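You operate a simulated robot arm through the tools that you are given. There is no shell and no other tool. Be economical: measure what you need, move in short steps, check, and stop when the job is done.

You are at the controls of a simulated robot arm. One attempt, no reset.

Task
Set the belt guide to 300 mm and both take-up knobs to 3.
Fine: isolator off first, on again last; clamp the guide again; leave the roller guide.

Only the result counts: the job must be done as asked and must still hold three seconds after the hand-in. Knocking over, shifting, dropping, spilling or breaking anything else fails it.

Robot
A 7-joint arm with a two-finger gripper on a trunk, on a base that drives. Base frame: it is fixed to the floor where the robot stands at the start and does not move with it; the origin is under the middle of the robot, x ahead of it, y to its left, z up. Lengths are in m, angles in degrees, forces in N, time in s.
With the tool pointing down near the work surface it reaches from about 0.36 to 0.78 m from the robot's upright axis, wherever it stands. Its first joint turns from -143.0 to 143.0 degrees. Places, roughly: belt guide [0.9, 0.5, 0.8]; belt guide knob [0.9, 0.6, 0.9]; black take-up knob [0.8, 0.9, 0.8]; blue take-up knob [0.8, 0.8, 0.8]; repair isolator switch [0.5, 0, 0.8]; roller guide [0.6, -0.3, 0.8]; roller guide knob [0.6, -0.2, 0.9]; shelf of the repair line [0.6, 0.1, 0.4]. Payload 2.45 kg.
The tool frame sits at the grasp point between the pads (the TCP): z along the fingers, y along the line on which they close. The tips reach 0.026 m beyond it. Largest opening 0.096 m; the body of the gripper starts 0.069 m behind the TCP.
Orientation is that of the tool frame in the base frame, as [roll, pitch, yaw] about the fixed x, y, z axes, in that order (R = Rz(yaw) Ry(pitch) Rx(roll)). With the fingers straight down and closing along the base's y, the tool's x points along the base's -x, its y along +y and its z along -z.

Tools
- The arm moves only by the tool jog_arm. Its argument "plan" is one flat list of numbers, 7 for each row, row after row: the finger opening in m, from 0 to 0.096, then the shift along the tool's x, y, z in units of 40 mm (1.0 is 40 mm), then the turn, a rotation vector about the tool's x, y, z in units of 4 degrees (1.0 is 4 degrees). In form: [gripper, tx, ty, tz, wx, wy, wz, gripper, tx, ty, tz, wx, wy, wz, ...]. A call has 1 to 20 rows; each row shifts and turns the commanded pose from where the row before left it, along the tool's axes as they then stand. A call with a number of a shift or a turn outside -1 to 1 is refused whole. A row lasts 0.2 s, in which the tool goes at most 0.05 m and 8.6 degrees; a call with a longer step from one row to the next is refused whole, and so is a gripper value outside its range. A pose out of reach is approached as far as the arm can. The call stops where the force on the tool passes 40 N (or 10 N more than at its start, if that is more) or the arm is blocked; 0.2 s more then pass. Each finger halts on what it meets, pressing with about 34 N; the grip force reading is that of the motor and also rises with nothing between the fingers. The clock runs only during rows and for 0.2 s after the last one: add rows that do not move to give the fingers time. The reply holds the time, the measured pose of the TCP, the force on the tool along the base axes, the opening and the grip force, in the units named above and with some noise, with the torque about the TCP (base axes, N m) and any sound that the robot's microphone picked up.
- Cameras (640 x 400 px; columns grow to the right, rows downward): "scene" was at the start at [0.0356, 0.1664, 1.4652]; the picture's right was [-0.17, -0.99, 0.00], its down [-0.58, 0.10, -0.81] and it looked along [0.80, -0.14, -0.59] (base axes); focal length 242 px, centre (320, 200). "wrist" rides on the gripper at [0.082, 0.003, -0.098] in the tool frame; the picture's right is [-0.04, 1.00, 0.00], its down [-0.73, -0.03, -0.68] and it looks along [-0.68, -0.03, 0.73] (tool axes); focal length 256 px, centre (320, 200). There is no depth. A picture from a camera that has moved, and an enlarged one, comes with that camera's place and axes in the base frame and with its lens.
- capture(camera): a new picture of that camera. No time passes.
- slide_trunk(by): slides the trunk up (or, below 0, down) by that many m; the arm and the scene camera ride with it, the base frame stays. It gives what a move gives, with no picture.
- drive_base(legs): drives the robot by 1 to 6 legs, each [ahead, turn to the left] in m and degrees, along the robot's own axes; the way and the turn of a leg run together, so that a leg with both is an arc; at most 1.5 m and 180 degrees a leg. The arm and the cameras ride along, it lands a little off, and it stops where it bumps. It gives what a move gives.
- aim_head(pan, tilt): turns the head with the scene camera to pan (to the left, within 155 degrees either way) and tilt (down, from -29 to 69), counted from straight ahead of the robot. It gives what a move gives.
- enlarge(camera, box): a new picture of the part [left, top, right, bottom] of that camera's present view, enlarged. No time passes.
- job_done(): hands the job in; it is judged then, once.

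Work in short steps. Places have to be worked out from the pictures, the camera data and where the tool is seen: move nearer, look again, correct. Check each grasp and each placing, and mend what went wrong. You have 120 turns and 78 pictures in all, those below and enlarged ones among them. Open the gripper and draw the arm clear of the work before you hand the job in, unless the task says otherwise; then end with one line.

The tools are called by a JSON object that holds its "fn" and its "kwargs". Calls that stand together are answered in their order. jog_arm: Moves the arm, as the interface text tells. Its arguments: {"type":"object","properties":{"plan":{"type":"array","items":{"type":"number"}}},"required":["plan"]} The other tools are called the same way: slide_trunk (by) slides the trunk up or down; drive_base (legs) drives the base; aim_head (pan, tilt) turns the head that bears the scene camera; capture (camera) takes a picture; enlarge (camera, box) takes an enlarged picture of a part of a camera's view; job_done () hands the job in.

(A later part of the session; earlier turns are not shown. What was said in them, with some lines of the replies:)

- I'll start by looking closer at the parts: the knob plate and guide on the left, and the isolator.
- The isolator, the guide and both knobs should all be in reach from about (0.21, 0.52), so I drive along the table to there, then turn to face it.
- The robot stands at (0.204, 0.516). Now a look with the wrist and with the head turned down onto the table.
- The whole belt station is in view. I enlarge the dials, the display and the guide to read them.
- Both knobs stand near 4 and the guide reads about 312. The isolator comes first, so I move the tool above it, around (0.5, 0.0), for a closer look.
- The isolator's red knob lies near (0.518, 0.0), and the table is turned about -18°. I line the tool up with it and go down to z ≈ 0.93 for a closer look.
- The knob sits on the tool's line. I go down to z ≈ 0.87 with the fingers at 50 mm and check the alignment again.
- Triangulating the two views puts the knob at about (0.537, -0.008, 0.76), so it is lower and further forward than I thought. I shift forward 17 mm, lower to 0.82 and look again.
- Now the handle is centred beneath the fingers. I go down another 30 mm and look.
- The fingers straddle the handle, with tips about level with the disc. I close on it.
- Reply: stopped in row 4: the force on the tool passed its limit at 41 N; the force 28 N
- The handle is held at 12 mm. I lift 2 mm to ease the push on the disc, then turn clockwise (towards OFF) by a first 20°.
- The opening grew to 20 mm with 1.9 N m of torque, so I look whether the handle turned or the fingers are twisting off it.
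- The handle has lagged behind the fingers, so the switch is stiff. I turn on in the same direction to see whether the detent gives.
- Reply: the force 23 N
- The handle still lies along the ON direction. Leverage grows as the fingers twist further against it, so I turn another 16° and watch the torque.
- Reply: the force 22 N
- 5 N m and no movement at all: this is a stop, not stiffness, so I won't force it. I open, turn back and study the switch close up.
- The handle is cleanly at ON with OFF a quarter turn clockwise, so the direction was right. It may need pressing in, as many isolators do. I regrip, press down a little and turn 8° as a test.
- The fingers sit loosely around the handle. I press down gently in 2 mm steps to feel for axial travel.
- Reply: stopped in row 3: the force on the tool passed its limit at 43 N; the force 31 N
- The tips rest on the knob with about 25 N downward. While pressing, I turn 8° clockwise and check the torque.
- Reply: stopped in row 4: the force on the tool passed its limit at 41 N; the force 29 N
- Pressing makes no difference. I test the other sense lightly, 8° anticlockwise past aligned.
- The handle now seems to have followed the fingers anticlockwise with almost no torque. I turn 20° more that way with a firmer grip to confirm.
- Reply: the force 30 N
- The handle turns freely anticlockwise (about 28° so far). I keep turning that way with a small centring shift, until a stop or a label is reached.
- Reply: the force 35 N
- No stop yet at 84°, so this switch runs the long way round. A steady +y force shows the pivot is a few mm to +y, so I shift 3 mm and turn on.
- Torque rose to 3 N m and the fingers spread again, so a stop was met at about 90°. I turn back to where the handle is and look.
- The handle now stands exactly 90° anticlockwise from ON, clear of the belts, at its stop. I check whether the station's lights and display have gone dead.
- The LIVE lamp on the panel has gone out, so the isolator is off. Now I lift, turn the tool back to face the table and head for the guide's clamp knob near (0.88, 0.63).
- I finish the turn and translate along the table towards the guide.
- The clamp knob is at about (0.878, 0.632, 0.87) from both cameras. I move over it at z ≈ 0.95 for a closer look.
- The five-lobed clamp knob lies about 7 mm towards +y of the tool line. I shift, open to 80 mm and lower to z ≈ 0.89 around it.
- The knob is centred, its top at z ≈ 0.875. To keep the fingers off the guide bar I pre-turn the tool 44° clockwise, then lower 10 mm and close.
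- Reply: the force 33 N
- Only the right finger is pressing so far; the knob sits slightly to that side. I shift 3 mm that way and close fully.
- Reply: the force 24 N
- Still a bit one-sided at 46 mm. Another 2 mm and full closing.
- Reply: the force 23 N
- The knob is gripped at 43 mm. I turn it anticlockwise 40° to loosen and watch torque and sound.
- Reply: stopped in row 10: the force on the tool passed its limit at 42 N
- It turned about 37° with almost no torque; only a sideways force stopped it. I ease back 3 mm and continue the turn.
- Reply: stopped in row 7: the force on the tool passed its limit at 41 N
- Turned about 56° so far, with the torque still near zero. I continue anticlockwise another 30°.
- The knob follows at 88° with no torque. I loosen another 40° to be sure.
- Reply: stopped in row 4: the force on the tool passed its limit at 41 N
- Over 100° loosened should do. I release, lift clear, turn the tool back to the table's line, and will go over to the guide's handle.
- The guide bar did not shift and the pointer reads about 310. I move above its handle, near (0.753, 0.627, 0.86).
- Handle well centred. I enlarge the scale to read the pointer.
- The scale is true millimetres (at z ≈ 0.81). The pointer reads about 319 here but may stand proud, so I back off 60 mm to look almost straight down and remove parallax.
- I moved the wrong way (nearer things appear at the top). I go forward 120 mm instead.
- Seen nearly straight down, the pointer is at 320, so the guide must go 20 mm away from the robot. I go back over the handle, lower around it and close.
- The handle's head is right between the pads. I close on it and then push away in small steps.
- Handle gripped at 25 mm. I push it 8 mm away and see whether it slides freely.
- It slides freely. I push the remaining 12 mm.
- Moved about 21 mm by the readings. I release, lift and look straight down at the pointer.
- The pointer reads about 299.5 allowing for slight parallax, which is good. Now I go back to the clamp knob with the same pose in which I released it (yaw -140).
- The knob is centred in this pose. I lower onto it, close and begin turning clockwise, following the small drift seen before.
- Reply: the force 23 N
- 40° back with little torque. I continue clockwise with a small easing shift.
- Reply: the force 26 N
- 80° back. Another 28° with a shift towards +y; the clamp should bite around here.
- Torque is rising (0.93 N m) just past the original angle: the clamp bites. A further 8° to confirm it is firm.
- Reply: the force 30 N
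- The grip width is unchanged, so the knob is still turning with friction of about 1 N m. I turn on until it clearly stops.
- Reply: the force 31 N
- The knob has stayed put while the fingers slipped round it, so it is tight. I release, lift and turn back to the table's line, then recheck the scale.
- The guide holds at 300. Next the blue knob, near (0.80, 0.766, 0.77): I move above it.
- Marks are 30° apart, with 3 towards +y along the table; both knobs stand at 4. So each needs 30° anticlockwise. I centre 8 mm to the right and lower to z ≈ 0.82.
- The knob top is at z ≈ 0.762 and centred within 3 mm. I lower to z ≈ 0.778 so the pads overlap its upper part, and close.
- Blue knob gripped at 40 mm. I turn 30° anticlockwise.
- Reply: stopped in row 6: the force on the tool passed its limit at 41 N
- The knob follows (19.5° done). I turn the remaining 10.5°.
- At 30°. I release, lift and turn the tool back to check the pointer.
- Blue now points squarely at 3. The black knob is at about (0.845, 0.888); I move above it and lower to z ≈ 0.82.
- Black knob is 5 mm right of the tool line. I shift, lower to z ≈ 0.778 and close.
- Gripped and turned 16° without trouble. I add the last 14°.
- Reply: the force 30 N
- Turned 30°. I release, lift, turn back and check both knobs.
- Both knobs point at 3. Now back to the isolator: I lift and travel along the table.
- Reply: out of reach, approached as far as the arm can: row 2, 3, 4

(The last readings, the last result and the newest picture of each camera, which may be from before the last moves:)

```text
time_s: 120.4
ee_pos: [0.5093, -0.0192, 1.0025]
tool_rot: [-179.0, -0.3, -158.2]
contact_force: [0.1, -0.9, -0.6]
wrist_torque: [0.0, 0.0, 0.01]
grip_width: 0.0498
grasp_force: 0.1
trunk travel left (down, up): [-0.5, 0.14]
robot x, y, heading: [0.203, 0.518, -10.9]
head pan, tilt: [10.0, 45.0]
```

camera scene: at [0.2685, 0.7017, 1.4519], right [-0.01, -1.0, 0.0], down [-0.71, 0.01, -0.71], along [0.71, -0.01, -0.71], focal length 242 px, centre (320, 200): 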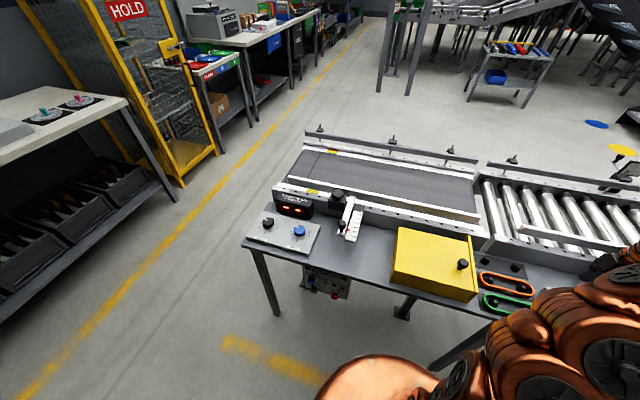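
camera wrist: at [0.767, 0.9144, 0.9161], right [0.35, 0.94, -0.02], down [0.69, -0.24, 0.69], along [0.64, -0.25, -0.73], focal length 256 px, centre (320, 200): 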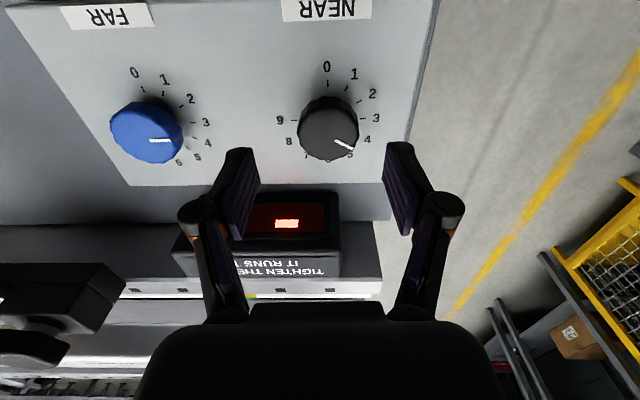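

The lift was limited by reach, so I'm slightly off target. I finish the turn to the handle's direction, correct the position to (0.538, 0.0) and lower to z ≈ 0.87 for a look.

{"fn": "jog_arm", "kwargs": {"plan": [0.05, 0, 0, 0, 0, 0, -1, 0.05, 0, 0, 0, 0, 0, -1, 0.05, 0, 0, 0, 0, 0, -1, 0.05, 0, 0, 0, 0, 0, -1, 0.05, 0, 0, 0, 0, 0, -1, 0.05, 0, 0, 0, 0, 0, -1, 0.05, 0, 0, 0, 0, 0, -1, 0.05, 0, 0, 0, 0, 0, -1, 0.05, 0, 0, 0, 0, 0, -1, 0.05, 0, 0, 0, 0, 0, -1, 0.05, 0, 0, 0, 0, 0, -1, 0.05, 0, 0, 0, 0, 0, -1, 0.05, 0, 0, 0, 0, 0, -0.5, 0.05, -0.69, -0.53, 0, 0, 0, 0, 0.05, 0, 0, 1, 0, 0, 0, 0.05, 0, 0, 1, 0, 0, 0, 0.05, 0, 0, 1, 0, 0, 0, 0.05, 0, 0, 0, 0, 0, 0]}}

{"fn": "capture", "kwargs": {"camera": "wrist"}}

```text
time_s: 124.2
ee_pos: [0.5373, -0.0017, 0.8804]
tool_rot: [-179.5, -1.0, -108.3]
contact_force: [0.5, 0.3, -0.4]
wrist_torque: [0.04, 0.02, 0.02]
grip_width: 0.0498
grasp_force: 0.1
trunk travel left (down, up): [-0.5, 0.14]
robot x, y, heading: [0.2034, 0.5168, -10.9]
head pan, tilt: [10.0, 45.0]
```

```text
22 pictures are left
camera wrist: at [0.5083, -0.0778, 0.9792], right [-0.94, 0.35, -0.01], down [0.26, 0.7, 0.67], along [0.24, 0.62, -0.75], focal length 256 px, centre (320, 200)
```

wrist: 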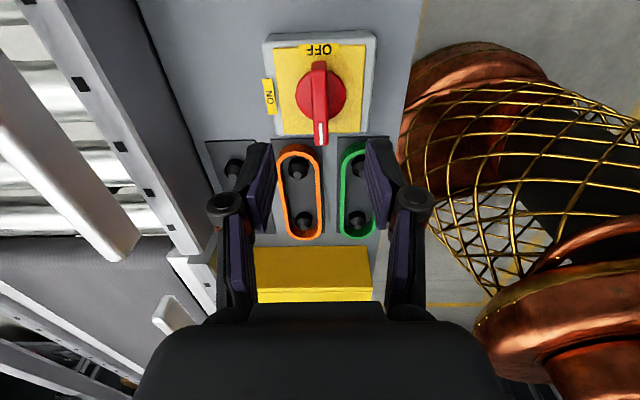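

Same picture as when I left it. I lower around the handle to z ≈ 0.793 and close on it.

{"fn": "jog_arm", "kwargs": {"plan": [0.05, -0.05, 0, 0.75, 0, 0, 0, 0.05, 0, 0, 0.75, 0, 0, 0, 0.05, 0, 0, 0.66, 0, 0, 0, 0.03, 0, 0, 0, 0, 0, 0, 0.012, 0, 0, 0, 0, 0, 0, 0.008, 0, 0, 0, 0, 0, 0, 0.008, 0, 0, 0, 0, 0, 0]}}

```text
time_s: 125.8
ee_pos: [0.5365, -0.0006, 0.7933]
tool_rot: [-179.4, -1.0, -108.3]
contact_force: [8.1, -4.7, -0.6]
wrist_torque: [-0.24, -0.14, -0.08]
grip_width: 0.0121
grasp_force: 36.1
trunk travel left (down, up): [-0.5, 0.14]
robot x, y, heading: [0.2025, 0.5158, -11.2]
head pan, tilt: [10.0, 45.0]
```

The handle is held. I turn it clockwise back towards ON, first 80°.

{"fn": "jog_arm", "kwargs": {"plan": [0.004, 0, 0, 0, 0, 0, 1, 0.004, 0, 0, 0, 0, 0, 1, 0.004, 0, 0, 0, 0, 0, 1, 0.004, 0, 0, 0, 0, 0, 1, 0.004, 0, 0, 0, 0, 0, 1, 0.004, 0, 0, 0, 0, 0, 1, 0.004, 0, 0, 0, 0, 0, 1, 0.004, 0, 0, 0, 0, 0, 1, 0.004, 0, 0, 0, 0, 0, 1, 0.004, 0, 0, 0, 0, 0, 1, 0.004, 0, 0, 0, 0, 0, 1, 0.004, 0, 0, 0, 0, 0, 1, 0.004, 0, 0, 0, 0, 0, 1, 0.004, 0, 0, 0, 0, 0, 1, 0.004, 0, 0, 0, 0, 0, 1, 0.004, 0, 0, 0, 0, 0, 1, 0.004, 0, 0, 0, 0, 0, 1, 0.004, 0, 0, 0, 0, 0, 1, 0.004, 0, 0, 0, 0, 0, 1, 0.004, 0, 0, 0, 0, 0, 1]}}

```text
time_s: 130.0
ee_pos: [0.5388, -0.0035, 0.7938]
tool_rot: [-178.9, 0.3, 171.6]
contact_force: [8.0, -37.6, -8.0]
wrist_torque: [-0.68, 0.81, 0.04]
grip_width: 0.0119
grasp_force: 38.9
trunk travel left (down, up): [-0.5, 0.14]
robot x, y, heading: [0.2053, 0.517, -10.8]
head pan, tilt: [10.0, 45.0]
```

80° done; I ease 3 mm towards -y and turn the last 14° to seat it against the ON stop.

{"fn": "jog_arm", "kwargs": {"plan": [0.004, 0, -0.07, 0, 0, 0, 0, 0.004, 0, 0, 0, 0, 0, 1, 0.004, 0, 0, 0, 0, 0, 1, 0.004, 0, 0, 0, 0, 0, 1, 0.004, 0, 0, 0, 0, 0, 0.6, 0.004, 0, 0, 0, 0, 0, 0]}}

{"fn": "enlarge", "kwargs": {"camera": "scene", "box": [240, 180, 400, 300]}}

```text
time_s: 131.4
ee_pos: [0.5383, -0.0035, 0.7945]
tool_rot: [-179.2, 0.7, 157.3]
contact_force: [12.7, -16.6, 3.1]
wrist_torque: [-0.22, 0.14, 1.1]
grip_width: 0.013
grasp_force: 39.8
trunk travel left (down, up): [-0.5, 0.14]
robot x, y, heading: [0.2021, 0.5164, -11.2]
head pan, tilt: [10.0, 45.0]
```

```text
3.33 times, centred on (320, 240) of scene
camera zoom: at [0.2702, 0.7002, 1.452], right [-0.02, -1.0, 0.0], down [-0.71, 0.01, -0.71], along [0.71, -0.01, -0.71], focal length 805 px, centre (320, 67)
```

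zoom: 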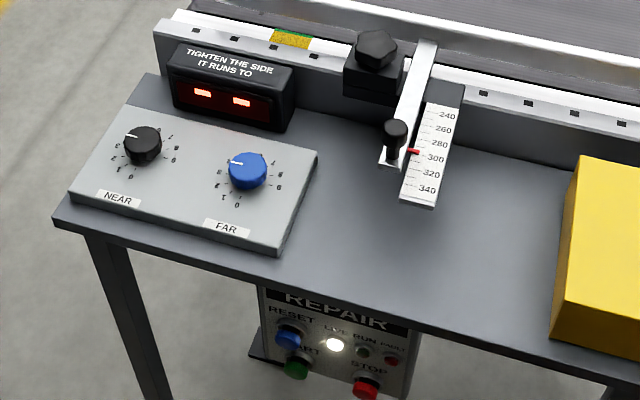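

The LIVE lamp is lit again and the handle is at its ON stop. I align with the handle, open and lift clear.

{"fn": "jog_arm", "kwargs": {"plan": [0.012, 0, 0, 0, 0, 0, -1, 0.03, 0, 0, 0, 0, 0, 0, 0.05, 0, 0, 0, 0, 0, 0, 0.05, 0, 0, 0, 0, 0, 0, 0.05, 0, 0, -1, 0, 0, 0, 0.05, 0, 0, -1, 0, 0, 0, 0.06, 0, 0, -1, 0, 0, 0, 0.06, 0, 0, -1, 0, 0, 0, 0.06, 0, 0, 0, 0, 0, 0]}}

{"fn": "capture", "kwargs": {"camera": "wrist"}}

{"fn": "enlarge", "kwargs": {"camera": "scene", "box": [250, 180, 370, 290]}}

```text
time_s: 133.4
ee_pos: [0.5359, 0.002, 0.9551]
tool_rot: [-179.0, 0.6, 161.3]
contact_force: [-1.0, 0.0, 0.8]
wrist_torque: [0.0, -0.03, -0.02]
grip_width: 0.0603
grasp_force: 0.1
trunk travel left (down, up): [-0.5, 0.14]
robot x, y, heading: [0.2054, 0.5161, -11.0]
head pan, tilt: [10.0, 45.0]
```

```text
20 pictures are left
camera wrist: at [0.4603, 0.031, 1.051], right [0.36, 0.93, -0.02], down [0.68, -0.25, 0.69], along [0.64, -0.26, -0.73], focal length 256 px, centre (320, 200)
```

wrist: 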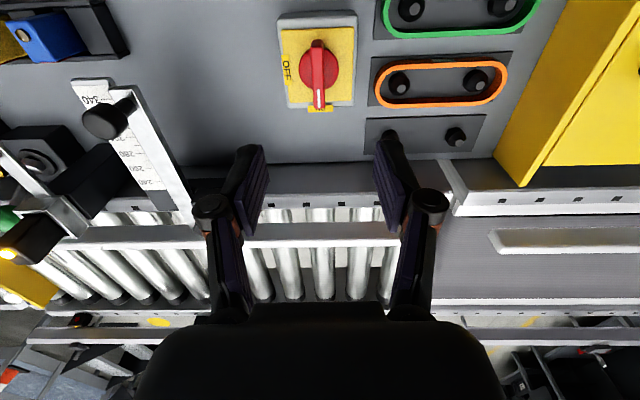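

```text
3.64 times, centred on (310, 235) of scene
camera zoom: at [0.2696, 0.7011, 1.4518], right [-0.02, -1.0, 0.0], down [-0.71, 0.01, -0.71], along [0.71, -0.01, -0.71], focal length 878 px, centre (356, 73)
```

zoom: 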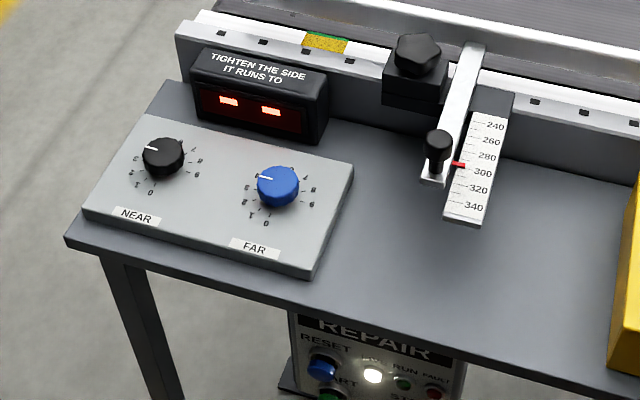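

The handle is at ON with the LIVE lamp lit, both knobs are at 3, the guide is clamped at 300, nothing else has moved and the arm is clear. I hand in.

{"fn": "job_done", "kwargs": {}}

```text
The job is handed in.
```

The belt guide is at 300 mm (my last close reading was about 299.5) and clamped again. Both take-up knobs are at 3, the isolator went off first and is back on with the LIVE lamp lit, and I left the roller guide alone.
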